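You operate a simulated robot arm through the tools that you are given. There is no shell and no other tool. Be economical: measure what you need, move in short steps, check, and stop when the job is done.

The job below is to be done with a simulated two-armed robot. You get a single attempt, and the scene is never put back.

## Task
Pull canister eight's brown mesh, tip the beads out and fit the mesh the fill card names.
Fine: hold the canister while you pull; mesh in the reject tray; beads in the spent tub; stand it back; press home. Set down upright: canister eight.

The check looks at the end state, three seconds after you hand in, the way a careful person would. Anything else that was tipped, shoved, dropped, spilled or broken makes it a failure.

## Robot
Two 6-joint arms with two-finger parallel grippers on one trunk, on a base that drives. Base frame: it is fixed to the floor where the robot stands at the start and does not move with it; the origin is under the middle of the robot, x ahead of it, y to its left, z up. Lengths are in mm, angles in degrees, forces in N, time in s.
The left shoulder is at the start at [70, 166, 1227], the right one opposite. With the tool pointing down near the work surface each hand reaches from about 700 to 860 mm from the robot's upright axis, wherever it stands, measured 20 degrees to its own side. Payload 3.91 kg a hand.
The tool frame of a hand sits at the grasp point between the pads (the TCP): z along the fingers, y along the line on which they close. The tips reach 30 mm beyond it. The gripper opens to 110 mm. The fingers are 20 mm wide and 10 mm thick; the gripper's body (48 by 112 mm) begins 55 mm behind the TCP.
Orientation is told as [roll, pitch, yaw] about the base's x, y, z axes, in that order, counted from this pose: with the fingers straight down and closing along the base's y, the tool's x points along the base's -x, its y along +y and its z along -z.

## Interface
- The arms move only by the tool nudge_tool. It takes "left_plan", "right_plan" or both (then of equal length, played together; a hand with none holds still); each is a list of rows, each a list of 7 numbers: the shift along the tool's x, y, z in cm, then the turn, a rotation vector about the tool's x, y, z in degrees, then the gripper command, from -1 (shut) to 1 (fully open), values between in proportion. In form: [[tx, ty, tz, rx, ry, rz, claw], ...]. A call has 1 to 10 rows; each row shifts and turns the commanded pose from where the row before left it, along the tool's axes as they then stand. Each row takes 0.2 s and may step no farther than 50 mm and 8.6 degrees from the row before; otherwise, or with a gripper value out of range, the whole call is refused. Where a pose cannot be reached the arm comes as near as it can. A force on the tool above 40 N (or 10 N above the force at the start of the call, whichever is more), or a blocked arm, ends the call early, and 0.2 s more pass. The fingers move at their own pace (about 108 mm/s each) and stop on an object; they squeeze with about 40 N. The grip force told is the motor's: it shows also when the fingers shut on nothing. Time passes only in rows, and 0.2 s behind the last, so rows that do not move let the fingers close. It gives the time, the measured TCP pose, the force on the tool (base axes), the opening and the grip force at its end, in the units of the frame above (readings bear some noise), with the torque about the TCP (base axes, N m) and any sound that the robot's microphone picked up.
- Cameras (640 x 400 px; columns grow to the right, rows downward): "scene" is now at [106.6, 28.9, 1424.3]; the picture's right is [0.25, -0.97, 0.00], its down [-0.88, -0.22, -0.43] and it looks along [0.42, 0.11, -0.90] (base axes); focal length 254 px, centre (320, 200). "left" rides on the left gripper at [77, -7, -115] in its tool frame; the picture's right is [0.09, 1.00, 0.00], its down [-0.80, 0.07, -0.59] and it looks along [-0.59, 0.05, 0.80] (tool axes); focal length 270 px, centre (320, 200). "right" rides on the right gripper at [77, 7, -115] in its tool frame; the picture's right is [-0.09, 1.00, 0.00], its down [-0.80, -0.07, -0.59] and it looks along [-0.59, -0.05, 0.80] (tool axes); focal length 270 px, centre (320, 200). There is no depth. A picture from a camera that has moved, and an enlarged one, comes with that camera's place and axes in the base frame and with its lens. The place of the scene camera against the robot may be out by one fixed shift of up to 25 mm in any direction.
- get_image(camera): a new picture of that camera. It takes no simulated time.
- slide_trunk(by): slides the trunk up (or, below 0, down) by that many mm; the arms and the scene camera ride with it, the base frame stays. It gives what a move gives, with no picture.
- steer(legs): drives the robot by 1 to 6 legs, each [ahead, left, turn to the left] in mm, mm and degrees, along the robot's own axes; the way and the turn of a leg run together, so that a leg with both is an arc; at most 1500 mm and 180 degrees a leg. The arms and the cameras ride along, it lands a little off, and it stops where it bumps. It gives what a move gives.
- turn_head(pan, tilt): turns the head with the scene camera to pan (to the left, within 86 degrees either way) and tilt (down, from -29 to 69), counted from straight ahead of the robot. It gives what a move gives.
- zoom(camera, box): a new picture of the part [left, top, right, bottom] of that camera's present view, enlarged. It takes no simulated time.
- job_done(): hands the job in; it is judged then, once.

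Work in short steps. Places have to be worked out from the pictures, the camera data and where the tool is seen: move nearer, look again, correct. Check each grasp and each placing, and mend what went wrong. You have 120 turns and 92 pictures in all, those below and enlarged ones among them. Open the grippers and draw the arms clear of the work before you hand the job in, unless the task says otherwise; then end with one line.

The tools are called as name(argument=value, ...) on one line, values as JSON. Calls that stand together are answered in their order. nudge_tool: Moves the arms, as the interface text tells. Its arguments: {"type":"object","properties":{"left_plan":{"type":"array"},"right_plan":{"type":"array"}},"required":[]} The other tools are called the same way: slide_trunk (by) slides the trunk up or down; steer (legs) drives the base; turn_head (pan, tilt) turns the head that bears the scene camera; get_image (camera) takes a picture; zoom (camera, box) takes an enlarged picture of a part of a camera's view; job_done () hands the job in.

At the start:

```text
t: 0.0
left_tool_pos: [99.4, 312.1, 274.9]
left_tool_rot: [4.5, -6.1, -1.9]
left_ft_force: [0.4, 0.1, -1.4]
left_torque: [0.02, 0.0, 0.0]
left_gripper_width: 110.1
left_grip_force: 0.0
right_tool_pos: [99.1, -310.7, 276.0]
right_tool_rot: [-4.6, -6.1, 1.9]
right_ft_force: [0.3, -0.3, 0.0]
right_torque: [-0.01, -0.03, -0.02]
right_gripper_width: 109.9
right_grip_force: 0.1
trunk travel left (down, up): [-723.0, 217.0]
robot x, y, heading: [-2.7, -4.1, -0.1]
head pan, tilt: [14.3, 64.5]
```

scene: 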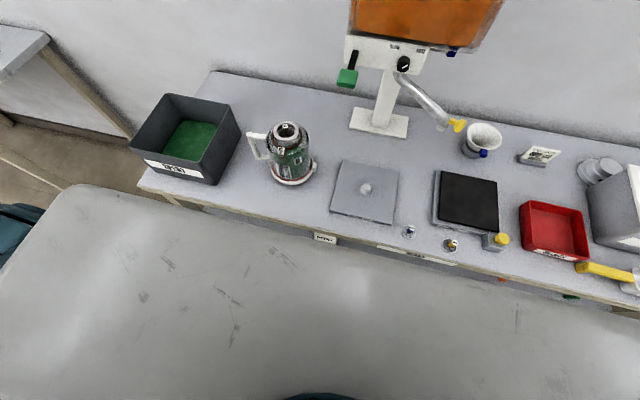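
right: 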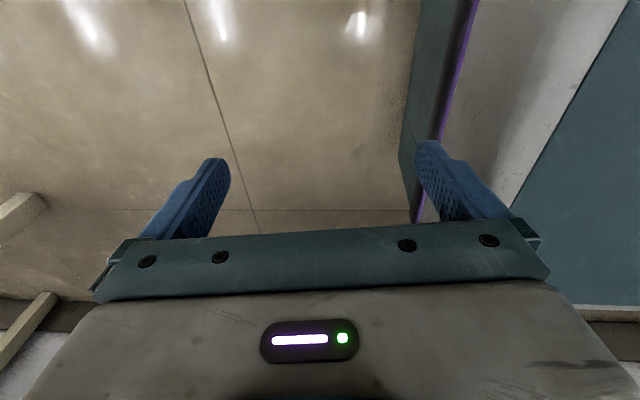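
left: 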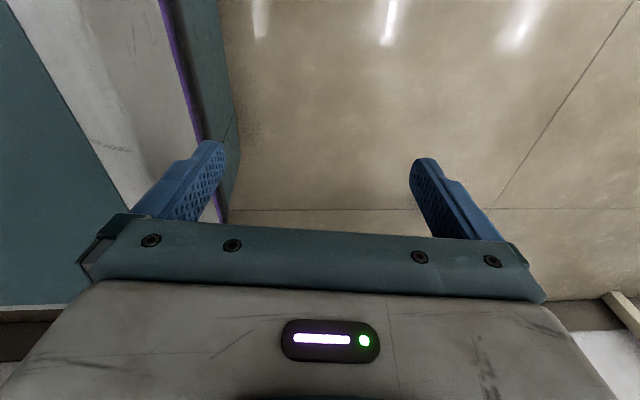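

I start by looking closely at the bench: the left part with tub and canister, and the right part with tray and cards.

zoom(camera="scene", box=[120, 80, 400, 255])

zoom(camera="scene", box=[380, 100, 640, 300])

turn_head(pan=-20, tilt=45)

```text
2.29 times, centred on (260, 168) of scene
camera zoom: at [106.6, 28.9, 1424.3], right [0.25, -0.97, 0.0], down [-0.88, -0.22, -0.43], along [0.42, 0.11, -0.9], focal length 581 px, centre (457, 274)
```

zoom: 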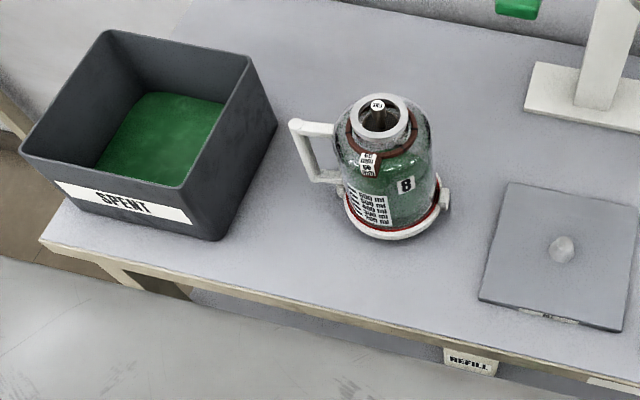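

```text
2.00 times, centred on (510, 200) of scene
camera zoom: at [106.6, 28.9, 1424.3], right [0.25, -0.97, 0.0], down [-0.88, -0.22, -0.43], along [0.42, 0.11, -0.9], focal length 508 px, centre (-60, 200)
```

zoom: 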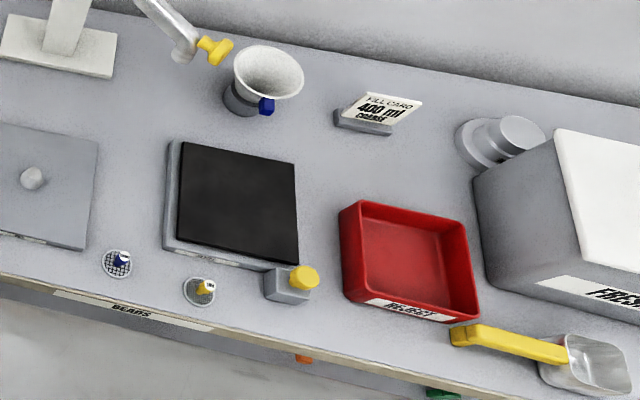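

```text
t: 1.0
left_tool_pos: [99.2, 313.1, 274.3]
left_tool_rot: [4.6, -6.0, -2.0]
left_ft_force: [0.5, 0.0, -1.4]
left_torque: [0.01, -0.01, -0.02]
left_gripper_width: 109.8
left_grip_force: 0.0
right_tool_pos: [98.1, -310.9, 274.4]
right_tool_rot: [-4.6, -6.2, 1.9]
right_ft_force: [-0.3, -0.3, -0.5]
right_torque: [-0.04, 0.0, -0.01]
right_gripper_width: 109.9
right_grip_force: 0.0
trunk travel left (down, up): [-723.0, 217.0]
robot x, y, heading: [2.0, -1.5, 0.0]
head pan, tilt: [-20.0, 45.0]
```

The fill card seems to say 400 ml COARSE; two meshes (blue and yellow knobs) sit by the front edge. I look with the new head pose.

get_image(camera="scene")

```text
86 pictures are left
camera scene: at [123.7, -13.9, 1448.8], right [-0.34, -0.94, 0.0], down [-0.67, 0.24, -0.71], along [0.66, -0.24, -0.71], focal length 254 px, centre (320, 200)
```

scene: 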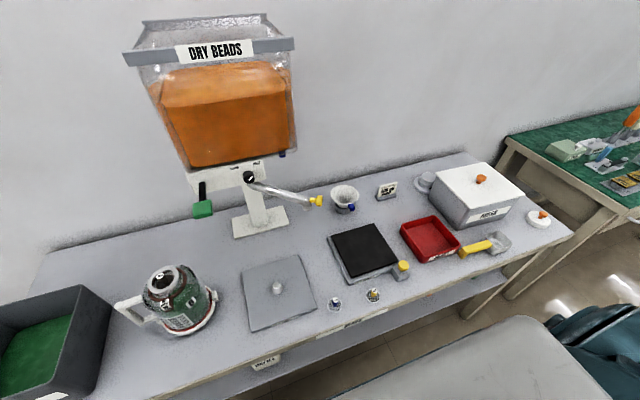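

zoom(camera="scene", box=[310, 170, 430, 310])

zoom(camera="scene", box=[100, 240, 420, 380])

```text
2.86 times, centred on (370, 240) of scene
camera zoom: at [123.7, -13.9, 1448.8], right [-0.34, -0.94, 0.0], down [-0.67, 0.24, -0.71], along [0.66, -0.24, -0.71], focal length 726 px, centre (177, 86)
```

zoom: 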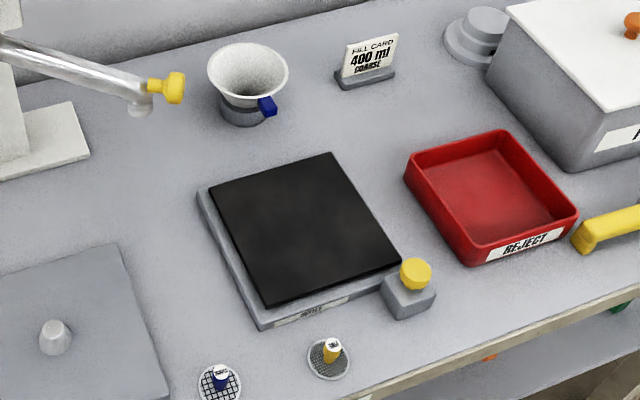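

```text
2.00 times, centred on (260, 310) of scene
camera zoom: at [123.7, -13.9, 1448.8], right [-0.34, -0.94, 0.0], down [-0.67, 0.24, -0.71], along [0.66, -0.24, -0.71], focal length 508 px, centre (440, -20)
```

zoom: 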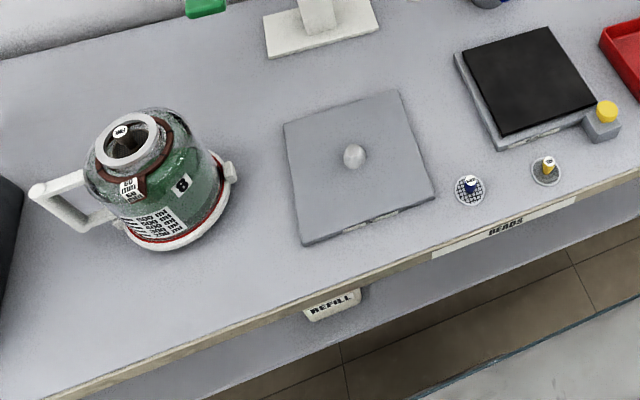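

Card reads 400 ml COARSE; blue mesh looks coarse, yellow fine (to confirm up close). I back off to arm's reach and raise the trunk to gain a parallax for the bench height.

steer(legs=[[-280, 0, 0]])

turn_head(pan=0, tilt=45)

get_image(camera="scene")

```text
t: 3.0
left_tool_pos: [-181.8, 314.2, 276.2]
left_tool_rot: [4.5, -6.0, -2.2]
left_ft_force: [-1.3, 0.6, -0.3]
left_torque: [-0.01, 0.0, 0.0]
left_gripper_width: 110.0
left_grip_force: 0.1
right_tool_pos: [-185.5, -310.8, 275.8]
right_tool_rot: [-4.5, -6.1, 1.6]
right_ft_force: [0.3, 0.1, -0.5]
right_torque: [0.01, 0.03, 0.02]
right_gripper_width: 109.9
right_grip_force: 0.0
trunk travel left (down, up): [-723.0, 217.0]
robot x, y, heading: [-287.4, 0.6, -0.3]
head pan, tilt: [-20.0, 45.0]
```

```text
t: 3.8
left_tool_pos: [-181.5, 313.3, 275.5]
left_tool_rot: [4.5, -6.1, -2.2]
left_ft_force: [0.0, -0.4, -0.5]
left_torque: [-0.05, -0.01, -0.03]
left_gripper_width: 110.1
left_grip_force: 0.1
right_tool_pos: [-186.2, -311.3, 275.2]
right_tool_rot: [-4.6, -6.1, 1.6]
right_ft_force: [0.0, 0.4, -0.5]
right_torque: [0.04, 0.01, -0.02]
right_gripper_width: 110.0
right_grip_force: 0.1
trunk travel left (down, up): [-723.0, 217.0]
robot x, y, heading: [-283.7, -1.2, -0.1]
head pan, tilt: [0.0, 45.0]
```

```text
83 pictures are left
camera scene: at [-154.0, 13.8, 1448.8], right [-0.01, -1.0, 0.0], down [-0.71, 0.0, -0.71], along [0.71, 0.0, -0.71], focal length 254 px, centre (320, 200)
```

scene: 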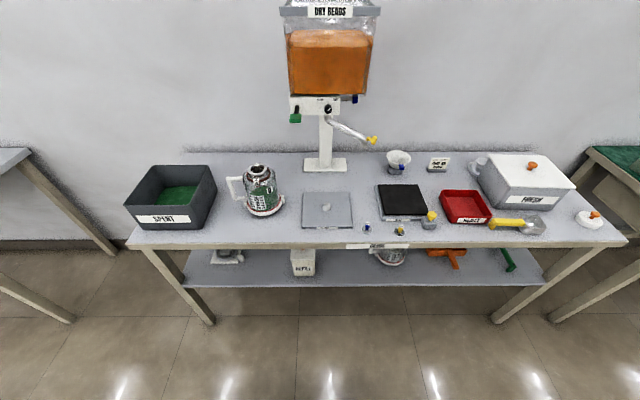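

Stereo puts the bench top near z≈800, front edge x≈290, canister ≈(430,200), blue mesh ≈(358,-139), yellow ≈(350,-240). I raise both hands up and forward, still short of the bench edge.

nudge_tool(left_plan=[[-2, 0, -4.3, 0, 0, 0, 1], [-2, 0, -4.3, 0, 0, 0, 1], [-2, 0, -4.3, 0, 0, 0, 1], [-2, 0, -4.3, 0, 0, 0, 1], [-2, 0, -4.3, 0, 0, 0, 1], [-2, 0, -4.3, 0, 0, 0, 1], [-2, 0, -4.3, 0, 0, 0, 1], [-2, 0, -4.3, 0, 0, 0, 1], [-2, 0, -4.3, 0, 0, 0, 1], [-2, 0, -4.3, 0, 0, 0, 1]], right_plan=[[-2, 0, -4.3, 0, 0, 0, 1], [-2, 0, -4.3, 0, 0, 0, 1], [-2, 0, -4.3, 0, 0, 0, 1], [-2, 0, -4.3, 0, 0, 0, 1], [-2, 0, -4.3, 0, 0, 0, 1], [-2, 0, -4.3, 0, 0, 0, 1], [-2, 0, -4.3, 0, 0, 0, 1], [-2, 0, -4.3, 0, 0, 0, 1], [-2, 0, -4.3, 0, 0, 0, 1], [-2, 0, -4.3, 0, 0, 0, 1]])

```text
t: 6.0
left_tool_pos: [-31.5, 274.5, 721.8]
left_tool_rot: [4.6, -6.0, -2.4]
left_ft_force: [-0.2, -0.5, 0.4]
left_torque: [-0.03, 0.02, 0.01]
left_gripper_width: 110.0
left_grip_force: 0.1
right_tool_pos: [-32.1, -274.1, 724.6]
right_tool_rot: [-4.5, -6.1, 1.6]
right_ft_force: [-0.3, -0.2, 0.3]
right_torque: [0.0, 0.01, 0.0]
right_gripper_width: 110.0
right_grip_force: 0.1
trunk travel left (down, up): [-723.0, 217.0]
robot x, y, heading: [-284.1, 2.3, -0.7]
head pan, tilt: [0.0, 45.0]
```

Works well; continue up and forward while levelling the hands to straight down.

nudge_tool(left_plan=[[-1, 0, -4.8, 4.6, 0, 0, 1], [-1, 0, -4.8, 0, 6, 0, 1], [-1, 0, -4.8, 0, 0, -2.4, 1], [-2, 0, -4.5, 0, 0, 0, 1], [-2, 0, -4.5, 0, 0, 0, 1], [-2, 0, -4.5, 0, 0, 0, 1], [-3, 0, -4, 0, 0, 0, 1], [-3, 0, -4, 0, 0, 0, 1], [-4, 0, 0, 0, 0, 0, 1], [-4, 0, 0, 0, 0, 0, 1]], right_plan=[[-1, 0, -4.8, -4.6, 0, 0, 1], [-1, 0, -4.8, 0, 6, 0, 1], [-1, 0, -4.8, 0, 0, 2, 1], [-2, 0, -4.5, 0, 0, 0, 1], [-2, 0, -4.5, 0, 0, 0, 1], [-2, 0, -4.5, 0, 0, 0, 1], [-3, 0, -4, 0, 0, 0, 1], [-3, 0, -4, 0, 0, 0, 1], [-4, 0, 0, 0, 0, 0, 1], [-4, 0, 0, 0, 0, 0, 1]])

get_image(camera="left")

get_image(camera="right")

```text
t: 8.2
left_tool_pos: [113.2, 417.4, 1025.0]
left_tool_rot: [-0.1, -0.1, 0.0]
left_ft_force: [0.2, -0.8, -0.5]
left_torque: [0.0, 0.01, -0.01]
left_gripper_width: 110.1
left_grip_force: 0.1
left hand out of reach, approached as far as the arm can: row 2, 3, 4, 5, 6, 7, 8, 9, 10
right_tool_pos: [110.1, -421.4, 1022.2]
right_tool_rot: [0.3, 0.0, -0.3]
right_ft_force: [0.2, -0.4, 0.0]
right_torque: [-0.02, 0.0, 0.01]
right_gripper_width: 110.2
right_grip_force: 0.0
right hand out of reach, approached as far as the arm can: row 2, 3, 4, 5, 6, 7, 8, 9, 10
trunk travel left (down, up): [-723.0, 217.0]
robot x, y, heading: [-283.4, -0.6, -0.5]
head pan, tilt: [0.0, 45.0]
```

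```text
82 pictures are left
camera left: at [36.2, 412.0, 1140.6], right [-0.09, 1.0, 0.0], down [0.8, 0.07, 0.6], along [0.59, 0.05, -0.8], focal length 270 px, centre (320, 200)
```

left: 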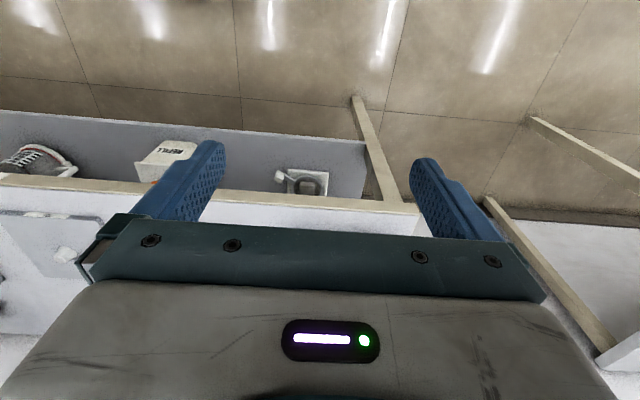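

```text
81 pictures are left
camera right: at [33.0, -415.6, 1136.0], right [0.09, 1.0, 0.0], down [0.8, -0.08, 0.6], along [0.59, -0.05, -0.8], focal length 270 px, centre (320, 200)
```

right: 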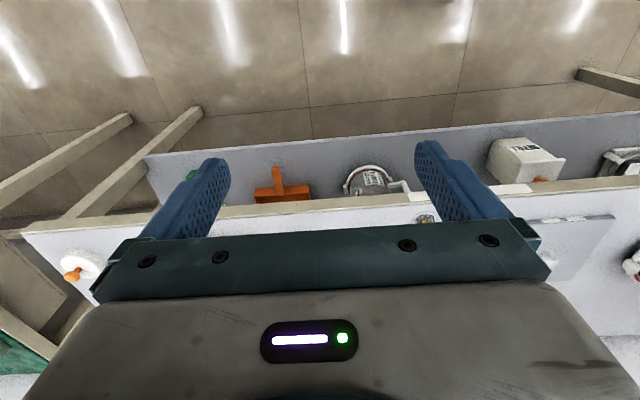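

Too close in for a straight-down hand at that height; I move both forward, staying high above everything (canister rim ~z 995).

nudge_tool(left_plan=[[-4, 2, 0, 0, 0, 0, 1], [-4, 0, 0, 0, 0, 0, 1], [-4, 0, 0, 0, 0, 0, 1]], right_plan=[[-4, 0, 0, 0, 0, 0, 1], [-4, 0, 0, 0, 0, 0, 1], [-4, 0, 0, 0, 0, 0, 1]])

```text
t: 9.0
left_tool_pos: [165.6, 480.2, 1006.8]
left_tool_rot: [-0.1, -0.3, 0.1]
left_ft_force: [0.6, 0.2, -0.2]
left_torque: [0.02, 0.02, -0.01]
left_gripper_width: 109.8
left_grip_force: 0.0
left hand out of reach, approached as far as the arm can: row 1, 2, 3
right_tool_pos: [154.4, -471.6, 1000.9]
right_tool_rot: [0.1, -0.2, -0.4]
right_ft_force: [-0.1, -0.3, -0.3]
right_torque: [-0.01, -0.01, 0.02]
right_gripper_width: 109.8
right_grip_force: 0.1
right hand out of reach, approached as far as the arm can: row 1, 2, 3
trunk travel left (down, up): [-723.0, 217.0]
robot x, y, heading: [-278.2, -1.6, -0.4]
head pan, tilt: [0.0, 45.0]
```

nudge_tool(left_plan=[[-5, 0, 0, 0, 0, 0, 1], [-5, 0, 0, 0, 0, 0, 1], [-5, 0, 0, 0, 0, 0, 1], [-5, 0, 0, 0, 0, 0, 1]], right_plan=[[-5, 0, 0, 0, 0, 0, 1], [-5, 0, 0, 0, 0, 0, 1], [-5, 0, 0, 0, 0, 0, 1], [-5, 0, 0, 0, 0, 0, 1]])

```text
t: 10.0
left_tool_pos: [287.9, 551.1, 928.1]
left_tool_rot: [-0.1, -0.4, 0.1]
left_ft_force: [1.8, 0.1, -0.6]
left_torque: [0.03, 0.05, -0.02]
left_gripper_width: 110.0
left_grip_force: 0.0
left hand out of reach, approached as far as the arm can: row 1, 2, 3, 4
right_tool_pos: [258.5, -544.3, 933.2]
right_tool_rot: [0.3, -0.7, -0.4]
right_ft_force: [0.4, -0.6, -0.4]
right_torque: [0.0, 0.09, 0.0]
right_gripper_width: 110.1
right_grip_force: 0.1
right hand out of reach, approached as far as the arm can: row 1, 2, 3, 4
trunk travel left (down, up): [-723.0, 217.0]
robot x, y, heading: [-282.7, -1.2, -0.4]
head pan, tilt: [0.0, 45.0]
```

The hands sink as they go out: the wrist limits straight-down poses close under shoulder height. Raising the trunk gives room.

slide_trunk(by=200)

turn_head(pan=8, tilt=55)

get_image(camera="scene")

```text
t: 12.2
left_tool_pos: [283.2, 551.9, 1130.6]
left_tool_rot: [-0.1, -0.8, 0.0]
left_ft_force: [0.1, 0.3, 0.1]
left_torque: [-0.01, 0.0, 0.02]
left_gripper_width: 110.0
left_grip_force: 0.1
right_tool_pos: [252.0, -543.4, 1134.5]
right_tool_rot: [0.2, -0.8, -0.4]
right_ft_force: [0.6, -0.1, 0.2]
right_torque: [0.03, 0.0, 0.0]
right_gripper_width: 110.1
right_grip_force: 0.1
trunk travel left (down, up): [-923.0, 17.0]
robot x, y, heading: [-280.1, 3.4, -0.1]
head pan, tilt: [0.0, 45.0]
```

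```text
t: 12.9
left_tool_pos: [283.9, 551.1, 1130.4]
left_tool_rot: [-0.1, -0.8, 0.2]
left_ft_force: [0.6, 0.2, -0.4]
left_torque: [0.0, -0.03, 0.02]
left_gripper_width: 109.8
left_grip_force: 0.2
right_tool_pos: [253.5, -542.9, 1136.0]
right_tool_rot: [0.3, -0.9, -0.3]
right_ft_force: [0.2, 0.2, -0.6]
right_torque: [0.0, 0.04, -0.03]
right_gripper_width: 109.7
right_grip_force: 0.1
trunk travel left (down, up): [-923.0, 17.0]
robot x, y, heading: [-283.4, 0.7, -0.4]
head pan, tilt: [8.0, 55.0]
```

```text
80 pictures are left
camera scene: at [-163.7, 24.0, 1635.4], right [0.13, -0.99, 0.0], down [-0.81, -0.11, -0.57], along [0.57, 0.08, -0.82], focal length 254 px, centre (320, 200)
```

scene: 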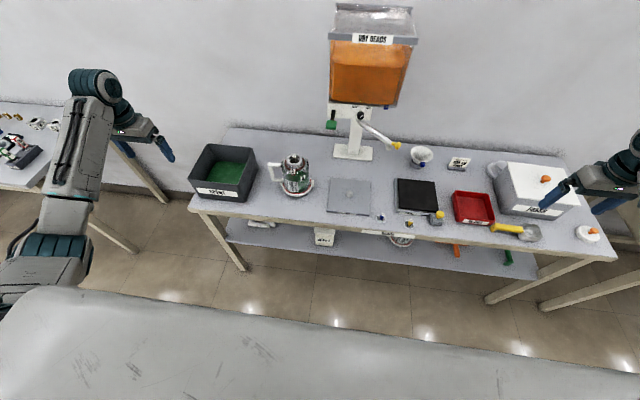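

zoom(camera="scene", box=[180, 130, 400, 260])

```text
2.91 times, centred on (290, 195) of scene
camera zoom: at [-163.7, 24.0, 1635.4], right [0.13, -0.99, 0.0], down [-0.81, -0.11, -0.57], along [0.57, 0.08, -0.82], focal length 739 px, centre (407, 214)
```

zoom: 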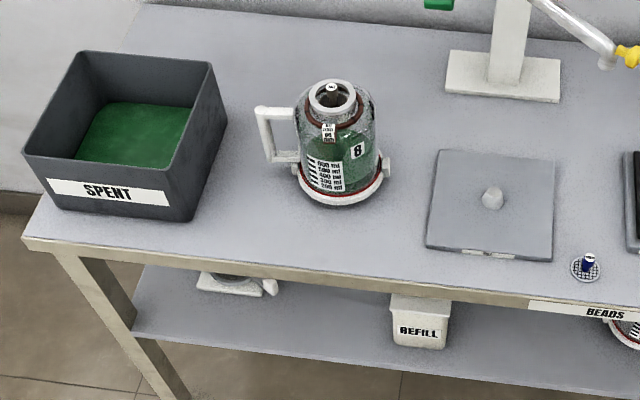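

Plan: left hand grips the handle's vertical bar with the fingers pointing forward (so pouring is a wrist roll), right hand pulls the mesh from above. I shift the robot left ~120 mm and begin to tilt the left hand forward.

steer(legs=[[0, 125, 0]])

nudge_tool(left_plan=[[1, -3, 0, 0, -8.5, 0, 1], [1, -3, 0, 0, -8.5, 0, 1], [1, -3, 0, 0, -8.5, 0, 1], [1, -3, 0, 0, -8.5, 0, 1], [0, -3, 0, 0, -8.5, 0, 1], [0, -3, 0, 0, -8.5, 0, 1], [0, -3, 0, 0, -8.5, 0, 1], [0, -3, 0, 0, -8.5, 0, 1]])

get_image(camera="left")

get_image(camera="scene")

```text
t: 14.2
left_tool_pos: [283.1, 670.5, 1132.1]
left_tool_rot: [0.0, -0.7, 0.0]
left_ft_force: [-0.5, -0.5, 0.3]
left_torque: [0.02, 0.01, 0.01]
left_gripper_width: 110.0
left_grip_force: 0.1
right_tool_pos: [253.6, -423.5, 1133.5]
right_tool_rot: [0.5, -0.9, -0.3]
right_ft_force: [-0.5, -0.1, 0.2]
right_torque: [0.01, 0.01, 0.01]
right_gripper_width: 110.1
right_grip_force: 0.0
trunk travel left (down, up): [-923.0, 17.0]
robot x, y, heading: [-282.9, 125.4, -0.3]
head pan, tilt: [8.0, 55.0]
```

```text
t: 15.9
left_tool_pos: [245.8, 431.1, 1125.2]
left_tool_rot: [0.1, -69.0, 0.1]
left_ft_force: [0.2, 0.0, 0.5]
left_torque: [-0.04, 0.0, 0.03]
left_gripper_width: 110.1
left_grip_force: 0.0
right_tool_pos: [252.1, -422.3, 1133.9]
right_tool_rot: [0.5, -0.9, -0.4]
right_ft_force: [0.0, 0.5, -0.1]
right_torque: [0.02, 0.0, 0.0]
right_gripper_width: 110.1
right_grip_force: 0.0
trunk travel left (down, up): [-923.0, 17.0]
robot x, y, heading: [-281.7, 123.5, 0.0]
head pan, tilt: [8.0, 55.0]
```

```text
78 pictures are left
camera left: at [109.9, 424.4, 1093.8], right [-0.03, 1.0, -0.08], down [-0.27, 0.07, 0.96], along [0.96, 0.05, 0.26], focal length 270 px, centre (320, 200)
```

left: 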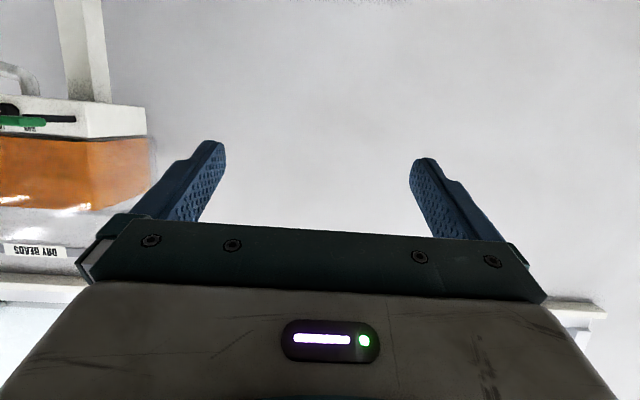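

```text
77 pictures are left
camera scene: at [-164.4, 143.8, 1635.6], right [0.13, -0.99, 0.0], down [-0.81, -0.11, -0.57], along [0.57, 0.08, -0.82], focal length 254 px, centre (320, 200)
```

scene: 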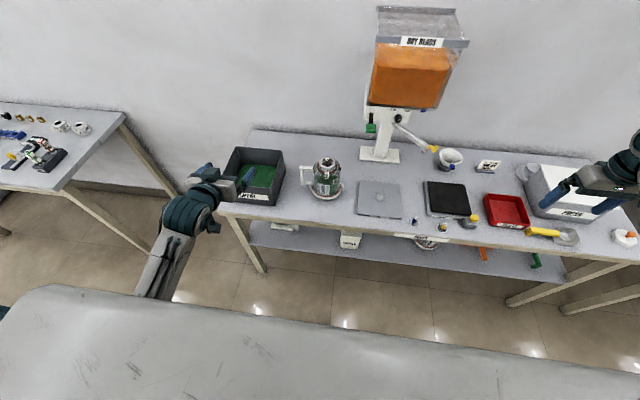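

zoom(camera="scene", box=[260, 140, 400, 230])

```text
4.44 times, centred on (330, 185) of scene
camera zoom: at [-164.4, 143.8, 1635.6], right [0.13, -0.99, 0.0], down [-0.81, -0.11, -0.57], along [0.57, 0.08, -0.82], focal length 1129 px, centre (276, 267)
```

zoom: 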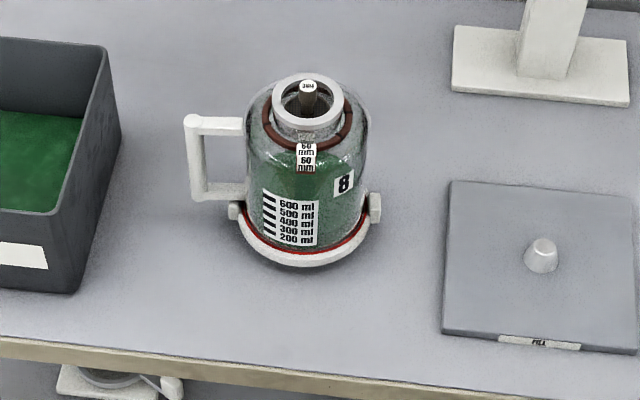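

Stereo gives: canister axis ≈(453,204), rim z≈979, handle bar ≈(453,300) from z 848 to 936. I move the left hand to a standoff in front of the handle with ~50 mm opening.

nudge_tool(left_plan=[[2.17, -3.27, 3.07, 0, 0, 0, 0.3], [2.17, -3.27, 3.07, 0, 0, 0, 0], [2.17, -3.27, 3.07, 0, 0, 0, -0.09], [2.17, -3.27, 3.07, 0, 0, 0, -0.09]])

zoom(camera="scene", box=[200, 130, 400, 270])

```text
t: 16.9
left_tool_pos: [329.7, 302.4, 996.8]
left_tool_rot: [-0.2, -68.6, 0.2]
left_ft_force: [0.5, 0.0, 0.4]
left_torque: [-0.01, 0.02, 0.07]
left_gripper_width: 50.0
left_grip_force: 0.0
right_tool_pos: [254.9, -421.3, 1134.2]
right_tool_rot: [0.5, -0.9, -0.4]
right_ft_force: [0.6, -0.7, 0.6]
right_torque: [0.01, -0.01, -0.02]
right_gripper_width: 109.9
right_grip_force: 0.1
trunk travel left (down, up): [-923.0, 17.0]
robot x, y, heading: [-279.5, 123.2, -0.3]
head pan, tilt: [8.0, 55.0]
```

```text
2.86 times, centred on (300, 200) of scene
camera zoom: at [-161.6, 146.2, 1635.3], right [0.13, -0.99, 0.0], down [-0.81, -0.11, -0.57], along [0.57, 0.08, -0.82], focal length 726 px, centre (377, 200)
```

zoom: 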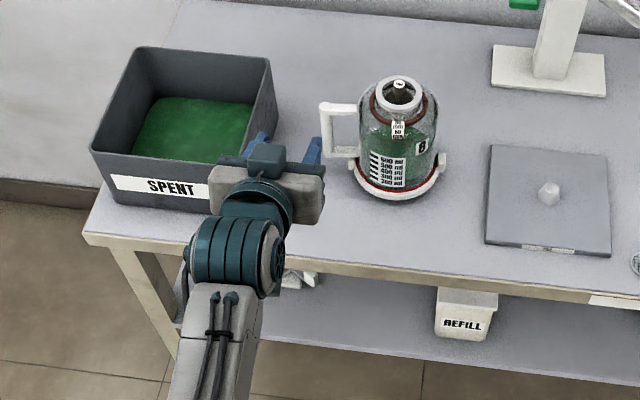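

zoom(camera="scene", box=[255, 155, 345, 211])

get_image(camera="left")

```text
7.11 times, centred on (300, 183) of scene
camera zoom: at [-161.6, 146.2, 1635.3], right [0.13, -0.99, 0.0], down [-0.81, -0.11, -0.57], along [0.57, 0.08, -0.82], focal length 1806 px, centre (462, 321)
```

zoom: 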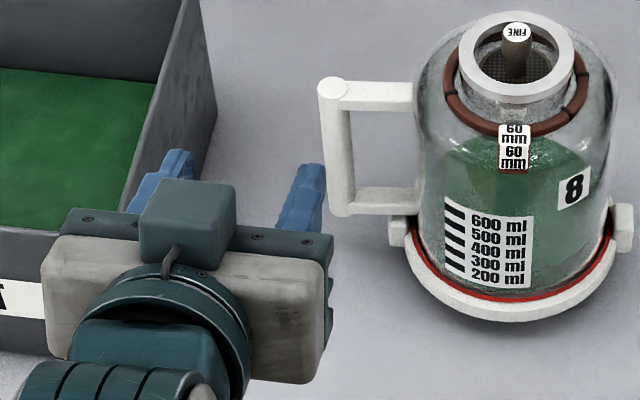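

```text
73 pictures are left
camera left: at [194.7, 295.4, 965.9], right [-0.03, 1.0, -0.08], down [-0.26, 0.07, 0.96], along [0.96, 0.05, 0.26], focal length 270 px, centre (320, 200)
```

left: 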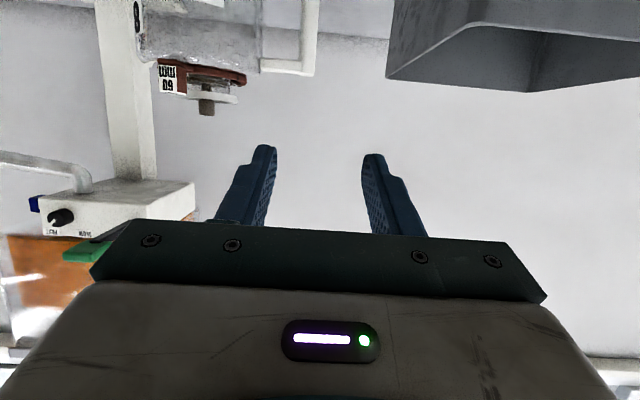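

The scene camera reads objects ~14 mm too far left, and likely ~20 mm too high/near; the hand camera puts the bar at y≈287. The old mesh is labelled FINE. I lower the hand to bar height, still short of the handle, and check.

nudge_tool(left_plan=[[2.95, -0.5, 2.23, 0, 0, 0, -0.09], [2.95, -0.5, 2.23, 0, 0, 0, -0.09], [2.95, -0.5, 2.23, 0, 0, 0, -0.09]])

zoom(camera="scene", box=[255, 155, 345, 211])

get_image(camera="left")

```text
t: 17.8
left_tool_pos: [360.4, 288.4, 890.7]
left_tool_rot: [-0.4, -68.8, 0.5]
left_ft_force: [-0.4, -0.3, -0.6]
left_torque: [-0.02, 0.0, 0.02]
left_gripper_width: 50.3
left_grip_force: 0.0
right_tool_pos: [254.0, -419.9, 1135.8]
right_tool_rot: [0.3, -0.8, -0.5]
right_ft_force: [0.3, -1.2, 0.1]
right_torque: [-0.01, 0.0, 0.0]
right_gripper_width: 110.0
right_grip_force: 0.2
trunk travel left (down, up): [-923.0, 17.0]
robot x, y, heading: [-284.5, 124.1, -0.4]
head pan, tilt: [8.0, 55.0]
```

```text
7.11 times, centred on (300, 183) of scene
camera zoom: at [-162.2, 147.2, 1635.3], right [0.13, -0.99, 0.0], down [-0.81, -0.11, -0.57], along [0.57, 0.08, -0.82], focal length 1806 px, centre (462, 321)
```

zoom: 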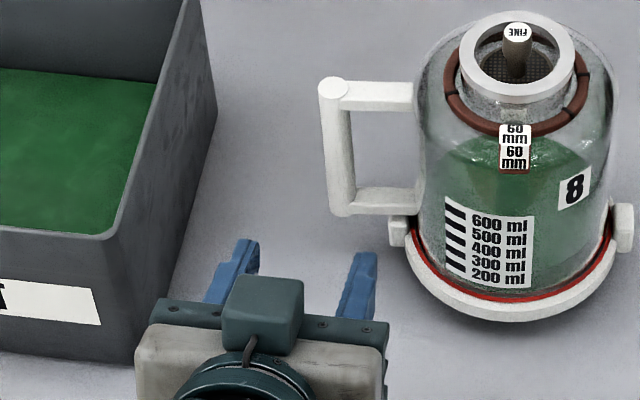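

```text
71 pictures are left
camera left: at [225.7, 281.0, 860.8], right [-0.03, 1.0, -0.08], down [-0.26, 0.07, 0.96], along [0.96, 0.06, 0.26], focal length 270 px, centre (320, 200)
```

left: 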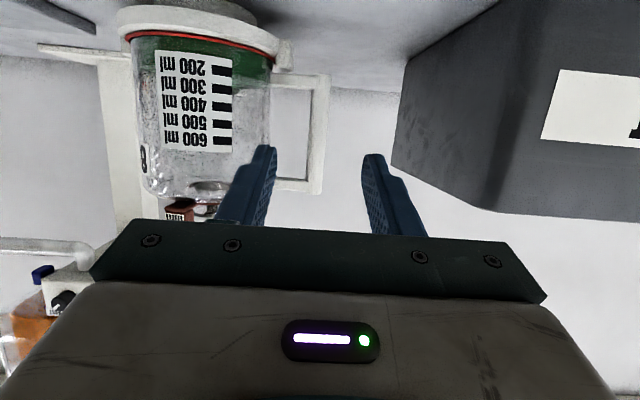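

The hand camera shows the bar centred between the fingers at y≈288, x≈470, z 821–919. I slide forward along the bar's height and look before closing.

nudge_tool(left_plan=[[-0.62, 0, 3.3, 0, 0, 0, -0.09], [-0.62, 0, 3.3, 0, 0, 0, -0.09], [-0.62, 0, 3.3, 0, 0, 0, -0.09]])

get_image(camera="left")

zoom(camera="scene", box=[255, 155, 345, 211])

```text
t: 18.6
left_tool_pos: [459.2, 287.9, 873.2]
left_tool_rot: [-0.4, -68.7, 0.5]
left_ft_force: [-0.9, 0.6, 0.1]
left_torque: [0.0, -0.03, -0.05]
left_gripper_width: 50.0
left_grip_force: 0.0
right_tool_pos: [254.5, -420.2, 1134.0]
right_tool_rot: [0.3, -0.9, -0.4]
right_ft_force: [0.3, 0.2, -0.1]
right_torque: [0.01, 0.02, 0.01]
right_gripper_width: 110.1
right_grip_force: 0.0
trunk travel left (down, up): [-923.0, 17.0]
robot x, y, heading: [-281.3, 124.1, -0.3]
head pan, tilt: [8.0, 55.0]
```

```text
70 pictures are left
camera left: at [324.7, 281.7, 843.7], right [-0.03, 1.0, -0.08], down [-0.26, 0.07, 0.96], along [0.96, 0.05, 0.26], focal length 270 px, centre (320, 200)
```

left: 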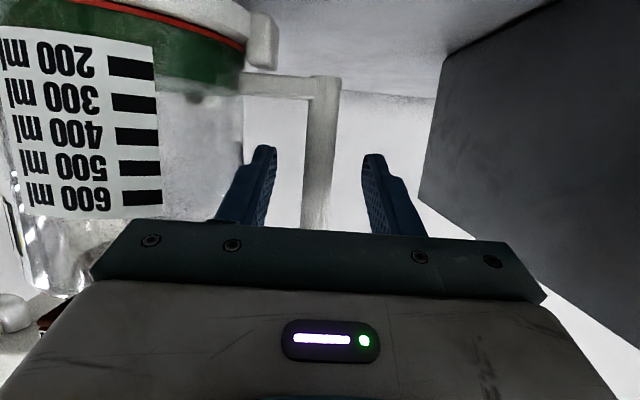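

```text
7.11 times, centred on (300, 183) of scene
camera zoom: at [-162.1, 147.7, 1635.3], right [0.13, -0.99, 0.0], down [-0.81, -0.11, -0.57], along [0.57, 0.08, -0.82], focal length 1806 px, centre (462, 321)
```

zoom: 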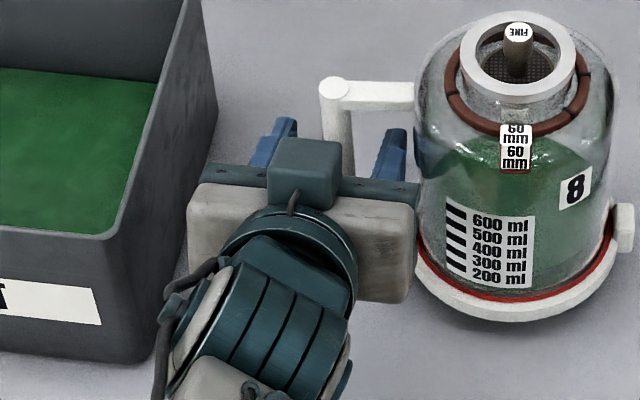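

The bar is centred between the fingers at TCP depth, body clear. Closing the left gripper.

nudge_tool(left_plan=[[0, 0, 0, 0, 0, 0, -1], [0, 0, 0, 0, 0, 0, -1], [0, 0, 0, 0, 0, 0, -1]])

get_image(camera="left")

```text
t: 19.4
left_tool_pos: [458.5, 288.5, 875.0]
left_tool_rot: [-0.3, -68.8, 0.5]
left_ft_force: [-0.7, 0.1, 1.7]
left_torque: [0.06, -0.06, -0.03]
left_gripper_width: 15.4
left_grip_force: 39.7
right_tool_pos: [253.4, -419.8, 1135.4]
right_tool_rot: [0.3, -0.9, -0.3]
right_ft_force: [0.2, -0.4, -0.5]
right_torque: [0.02, -0.02, 0.0]
right_gripper_width: 110.0
right_grip_force: 0.1
trunk travel left (down, up): [-923.0, 17.0]
robot x, y, heading: [-281.2, 123.7, -0.4]
head pan, tilt: [8.0, 55.0]
```

```text
68 pictures are left
camera left: at [323.7, 281.4, 844.5], right [-0.03, 1.0, -0.08], down [-0.27, 0.07, 0.96], along [0.96, 0.05, 0.26], focal length 270 px, centre (320, 200)
```

left: 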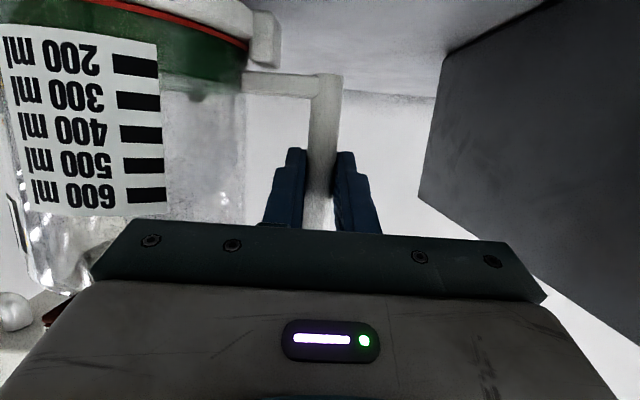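

Firm grip (15.4 mm, 40 N). Now the right hand travels high and close in towards the canister, in two calls.

nudge_tool(right_plan=[[0, 4.9, 0, 0, 0, 0, 0], [0, 4.9, 0, 0, 0, 0, 0], [0, 4.9, 0, 0, 0, 0, 0], [0, 4.9, 0, 0, 0, 0, 0], [0, 4.9, 0, 0, 0, 0, 0], [0, 4.9, 0, 0, 0, 0, 0], [-1, 4.8, 0, 0, 0, 0, 0], [-1, 4.8, 0, 0, 0, 0, 0], [-1, 4.8, 0, 0, 0, 0, 0], [-1, 4.8, 0, 0, 0, 0, 0]])

```text
t: 21.6
left_tool_pos: [457.8, 289.2, 874.4]
left_tool_rot: [-0.9, -68.8, 0.9]
left_ft_force: [1.2, -1.5, 1.6]
left_torque: [-0.09, -0.13, -0.03]
left_gripper_width: 15.2
left_grip_force: 40.2
right_tool_pos: [263.3, -43.4, 990.3]
right_tool_rot: [0.2, -0.9, -0.4]
right_ft_force: [-0.4, 0.6, 0.0]
right_torque: [0.01, -0.02, 0.01]
right_gripper_width: 55.0
right_grip_force: 0.1
right hand out of reach, approached as far as the arm can: row 1, 2, 3, 4, 5, 6, 7, 8
trunk travel left (down, up): [-923.0, 17.0]
robot x, y, heading: [-281.0, 124.0, -0.4]
head pan, tilt: [8.0, 55.0]
```

The hand sank to z≈990 but is clear in front of the bench. I raise it again and look.

nudge_tool(right_plan=[[-2, 2, -4, 0, 0, 0, 0], [-2, 2, -4, 0, 0, 0, 0]])

get_image(camera="scene")

```text
t: 22.1
left_tool_pos: [458.9, 287.6, 874.4]
left_tool_rot: [-0.7, -68.8, 0.7]
left_ft_force: [1.8, -0.4, 0.7]
left_torque: [-0.03, -0.21, 0.1]
left_gripper_width: 15.0
left_grip_force: 40.1
right_tool_pos: [317.6, -6.1, 1035.5]
right_tool_rot: [-1.0, -1.1, -1.0]
right_ft_force: [-0.3, -0.3, 0.7]
right_torque: [0.0, 0.02, 0.03]
right_gripper_width: 54.8
right_grip_force: 0.0
right hand out of reach, approached as far as the arm can: row 1, 2
trunk travel left (down, up): [-923.0, 17.0]
robot x, y, heading: [-285.3, 123.3, -0.4]
head pan, tilt: [8.0, 55.0]
```

```text
67 pictures are left
camera scene: at [-162.8, 148.8, 1635.4], right [0.13, -0.99, 0.0], down [-0.81, -0.11, -0.57], along [0.57, 0.08, -0.82], focal length 254 px, centre (320, 200)
```

scene: 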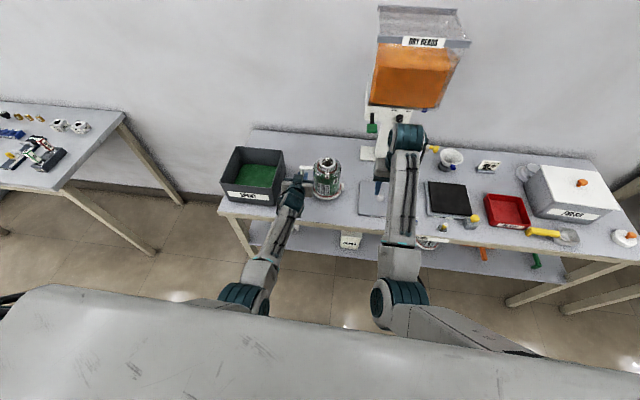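

nudge_tool(right_plan=[[-4.5, 0, -1, 0, 0, 0, 0], [-4.5, 0, -1, 0, 0, 0, 0], [-4.5, 0, -1, 0, 0, 0, 0]])

```text
t: 23.0
left_tool_pos: [454.4, 286.3, 876.2]
left_tool_rot: [0.2, -68.8, -0.1]
left_ft_force: [-0.1, 0.1, 0.2]
left_torque: [0.34, 0.09, -0.02]
left_gripper_width: 15.1
left_grip_force: 40.0
right_tool_pos: [434.8, 5.5, 1067.6]
right_tool_rot: [0.4, 0.3, 0.4]
right_ft_force: [-0.6, -0.4, 0.4]
right_torque: [0.0, -0.02, 0.06]
right_gripper_width: 55.1
right_grip_force: 0.1
trunk travel left (down, up): [-923.0, 17.0]
robot x, y, heading: [-284.0, 127.0, -0.2]
head pan, tilt: [8.0, 55.0]
stopped in row 3 (right hand): the force on the tool passed its limit at 120 N (the readings are from after the stop); the commanded pose is now the measured one
```

The right hand met a 120 N force. I must see what it touched before doing anything else.

get_image(camera="scene")

get_image(camera="right")

get_image(camera="left")

```text
66 pictures are left
camera scene: at [-169.5, 146.2, 1635.8], right [0.13, -0.99, 0.0], down [-0.81, -0.11, -0.58], along [0.57, 0.08, -0.82], focal length 254 px, centre (320, 200)
```

scene: 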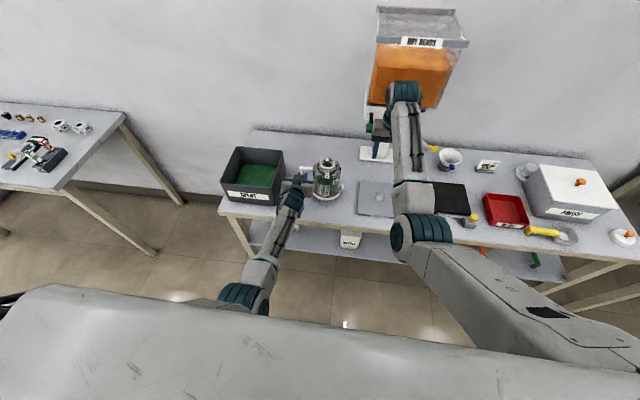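

```text
65 pictures are left
camera right: at [357.6, 9.6, 1183.1], right [0.08, 1.0, 0.01], down [0.81, -0.07, 0.59], along [0.59, -0.04, -0.81], focal length 270 px, centre (320, 200)
```

right: 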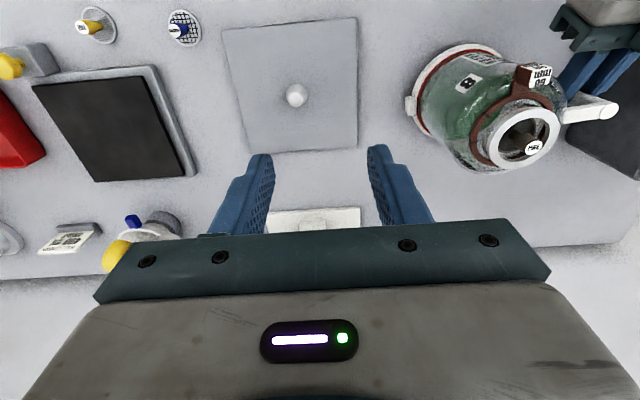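

```text
64 pictures are left
camera left: at [319.8, 281.1, 845.6], right [-0.03, 1.0, -0.08], down [-0.26, 0.07, 0.96], along [0.96, 0.05, 0.26], focal length 270 px, centre (320, 200)
```

left: 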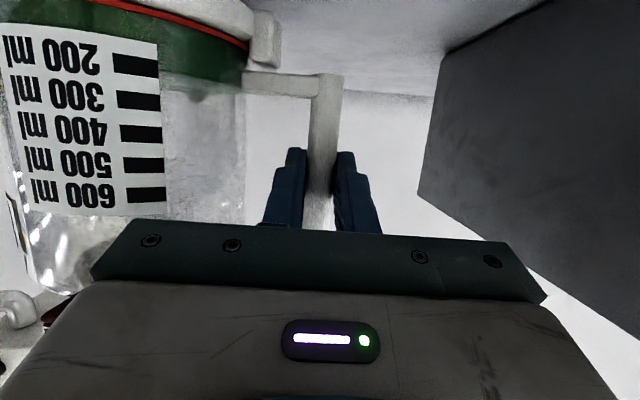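

No contact now, hopper unmoved; the spike looks like the jerk of the elbow swinging over. I zoom on the mesh labels from the right camera.

zoom(camera="right", box=[60, 0, 220, 60])

zoom(camera="right", box=[400, 30, 640, 180])

```text
4.00 times, centred on (140, 30) of right
camera zoom: at [357.6, 9.6, 1183.1], right [0.08, 1.0, 0.01], down [0.81, -0.07, 0.59], along [0.59, -0.04, -0.81], focal length 1081 px, centre (1040, 880)
```

zoom: 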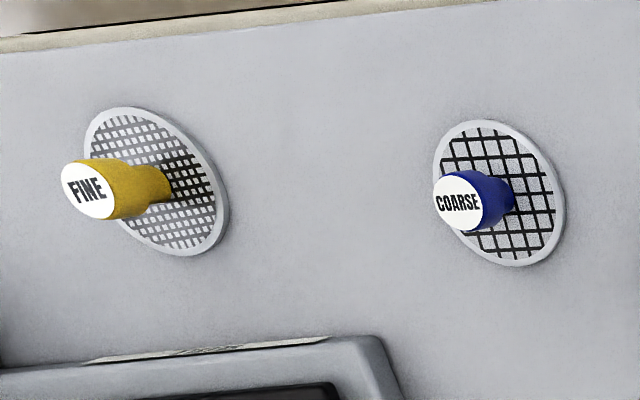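

```text
2.67 times, centred on (520, 105) of right
camera zoom: at [357.6, 9.6, 1183.1], right [0.08, 1.0, 0.01], down [0.81, -0.07, 0.59], along [0.59, -0.04, -0.81], focal length 721 px, centre (-213, 453)
```

zoom: 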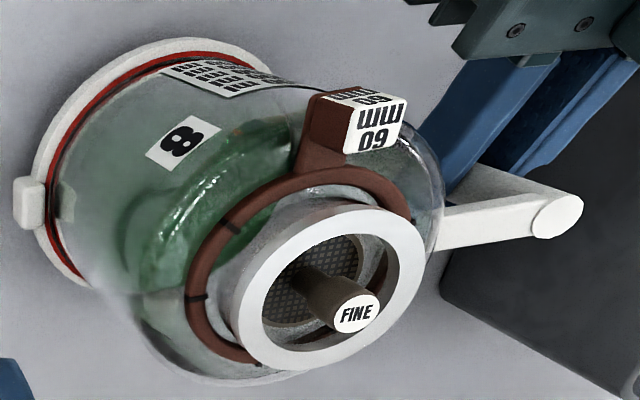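

Blue is COARSE, confirmed. Move the right hand sideways at z≈1067 to above the canister neck in small rows.

nudge_tool(right_plan=[[-0.3, 2.5, 0, 0, 0, 0, 0], [-0.3, 2.5, 0, 0, 0, 0, 0], [-0.3, 2.5, 0, 0, 0, 0, -0.2], [-0.3, 2.5, 0, 0, 0, 0, -0.2], [-0.3, 2.5, 0, 0, 0, 0, -0.2], [-0.3, 2.5, 0, 0, 0, 0, -0.2]])

get_image(camera="right")

```text
t: 23.2
left_tool_pos: [458.4, 287.6, 875.2]
left_tool_rot: [0.1, -68.8, 0.0]
left_ft_force: [1.7, -0.7, 1.1]
left_torque: [-0.05, -0.1, 0.07]
left_gripper_width: 15.3
left_grip_force: 39.6
right_tool_pos: [434.6, 5.8, 1063.3]
right_tool_rot: [0.0, 1.3, 0.2]
right_ft_force: [-6.2, -2.7, 1.2]
right_torque: [0.17, -0.35, 0.17]
right_gripper_width: 55.1
right_grip_force: 0.1
trunk travel left (down, up): [-923.0, 17.0]
robot x, y, heading: [-280.0, 122.9, -0.2]
head pan, tilt: [8.0, 55.0]
stopped in row 1 (right hand): the force on the tool passed its limit at 56 N (the readings are from after the stop); the commanded pose is now the measured one
```

```text
61 pictures are left
camera right: at [359.8, 11.0, 1179.4], right [0.08, 1.0, 0.0], down [0.82, -0.07, 0.58], along [0.57, -0.05, -0.82], focal length 270 px, centre (320, 200)
```

right: 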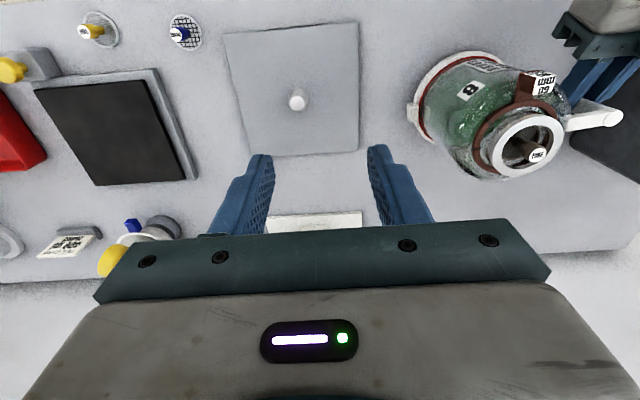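

A real obstacle lies ahead of the right hand (–6 N in x), likely the dispenser's lever/box. I back off toward the robot and inspect the dispenser.

nudge_tool(right_plan=[[2, 0, 0, 0, 0, 0, 0], [3, 0, 0, 0, 0, 0, 0]])

zoom(camera="scene", box=[330, 60, 490, 180])

```text
t: 23.9
left_tool_pos: [457.1, 288.5, 874.9]
left_tool_rot: [-0.1, -68.8, 0.2]
left_ft_force: [-1.8, 1.2, 0.1]
left_torque: [-0.06, -0.03, -0.13]
left_gripper_width: 15.3
left_grip_force: 39.8
right_tool_pos: [384.6, 6.6, 1064.8]
right_tool_rot: [0.1, 1.3, 0.3]
right_ft_force: [-0.6, -0.6, 0.5]
right_torque: [-0.04, 0.03, -0.01]
right_gripper_width: 54.7
right_grip_force: 0.1
trunk travel left (down, up): [-923.0, 17.0]
robot x, y, heading: [-283.9, 123.8, -0.7]
head pan, tilt: [8.0, 55.0]
```

```text
3.33 times, centred on (410, 120) of scene
camera zoom: at [-165.0, 147.8, 1635.5], right [0.13, -0.99, 0.0], down [-0.81, -0.11, -0.57], along [0.57, 0.08, -0.82], focal length 847 px, centre (20, 467)
```

zoom: 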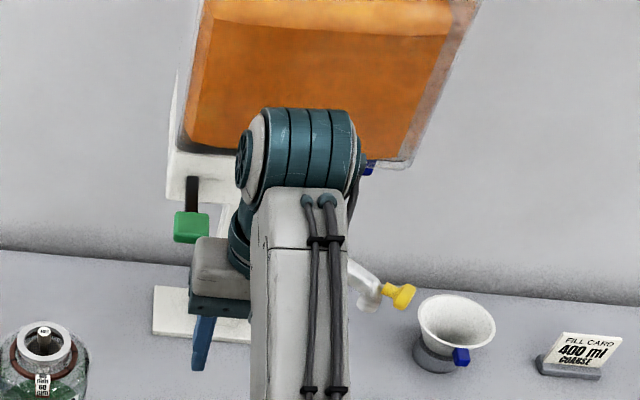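

The obstacle is the dispenser's green lever (≈(475,70,1120)); it has sprung back and nothing is spilled. I pass it at x≈380, then go forward.

nudge_tool(right_plan=[[0.4, 2, 0, 0, 0, 0, 0], [0, 2.7, 0, 0, 0, 0, 0], [0, 2.7, 0, 0, 0, 0, -0.2], [0, 2.7, 0, 0, 0, 0, -0.2], [0, 2.7, 0, 0, 0, 0, -0.2], [0, 2.7, 0, 0, 0, 0, -0.2], [0, 2.7, 0, 0, 0, 0, -0.2]])

get_image(camera="right")

```text
t: 25.4
left_tool_pos: [458.3, 288.6, 873.5]
left_tool_rot: [-0.2, -68.8, 0.2]
left_ft_force: [0.4, -0.2, 0.6]
left_torque: [-0.07, -0.1, 0.02]
left_gripper_width: 15.5
left_grip_force: 40.6
right_tool_pos: [421.8, 141.7, 1052.2]
right_tool_rot: [0.1, 1.3, 0.3]
right_ft_force: [-0.5, 0.2, -1.0]
right_torque: [0.0, 0.01, 0.02]
right_gripper_width: 44.1
right_grip_force: 0.0
right hand out of reach, approached as far as the arm can: row 5, 6, 7
trunk travel left (down, up): [-923.0, 17.0]
robot x, y, heading: [-281.5, 124.7, -0.5]
head pan, tilt: [8.0, 55.0]
```

```text
59 pictures are left
camera right: at [347.5, 146.5, 1168.9], right [0.08, 1.0, 0.0], down [0.81, -0.07, 0.58], along [0.57, -0.05, -0.82], focal length 270 px, centre (320, 200)
```

right: 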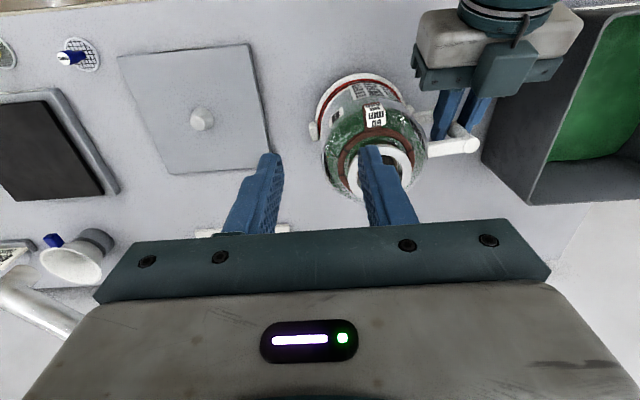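

nudge_tool(right_plan=[[-0.8, 1.5, 0, 0, 0, 0, -0.2], [-1.5, 1.5, 0, 0, 0, 0, -0.2], [-1.7, 1.5, 0, 0, 0, 0, -0.2]])

get_image(camera="right")

zoom(camera="scene", box=[270, 90, 430, 210])

```text
t: 26.2
left_tool_pos: [459.4, 288.6, 875.3]
left_tool_rot: [-0.1, -68.8, 0.2]
left_ft_force: [1.5, -0.7, 1.4]
left_torque: [0.02, -0.15, 0.03]
left_gripper_width: 15.1
left_grip_force: 40.0
right_tool_pos: [464.8, 183.2, 1049.7]
right_tool_rot: [0.1, 1.3, 0.2]
right_ft_force: [-0.1, -0.4, 0.3]
right_torque: [0.0, 0.01, -0.03]
right_gripper_width: 44.0
right_grip_force: 0.1
right hand out of reach, approached as far as the arm can: row 1
trunk travel left (down, up): [-923.0, 17.0]
robot x, y, heading: [-283.5, 127.0, -0.4]
head pan, tilt: [8.0, 55.0]
```

```text
58 pictures are left
camera right: at [390.3, 188.4, 1166.3], right [0.08, 1.0, 0.0], down [0.81, -0.07, 0.58], along [0.57, -0.05, -0.82], focal length 270 px, centre (320, 200)
```

right: 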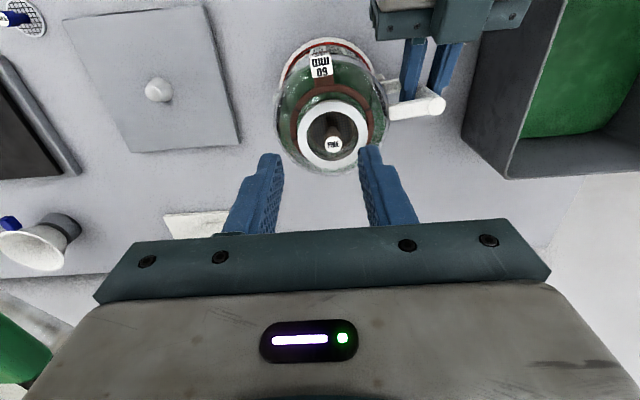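

```text
3.33 times, centred on (350, 150) of scene
camera zoom: at [-163.9, 147.8, 1635.3], right [0.13, -0.99, 0.0], down [-0.81, -0.11, -0.57], along [0.57, 0.08, -0.82], focal length 847 px, centre (220, 367)
```

zoom: 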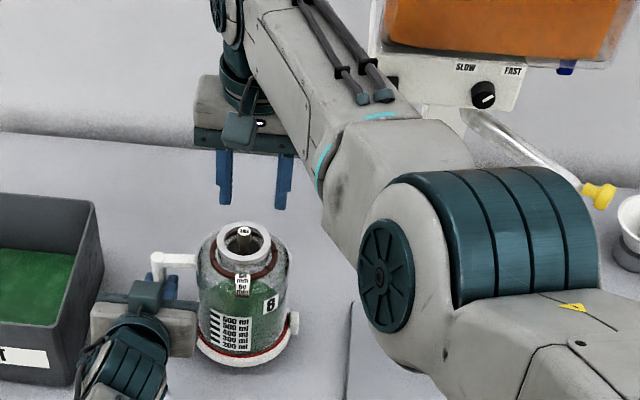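

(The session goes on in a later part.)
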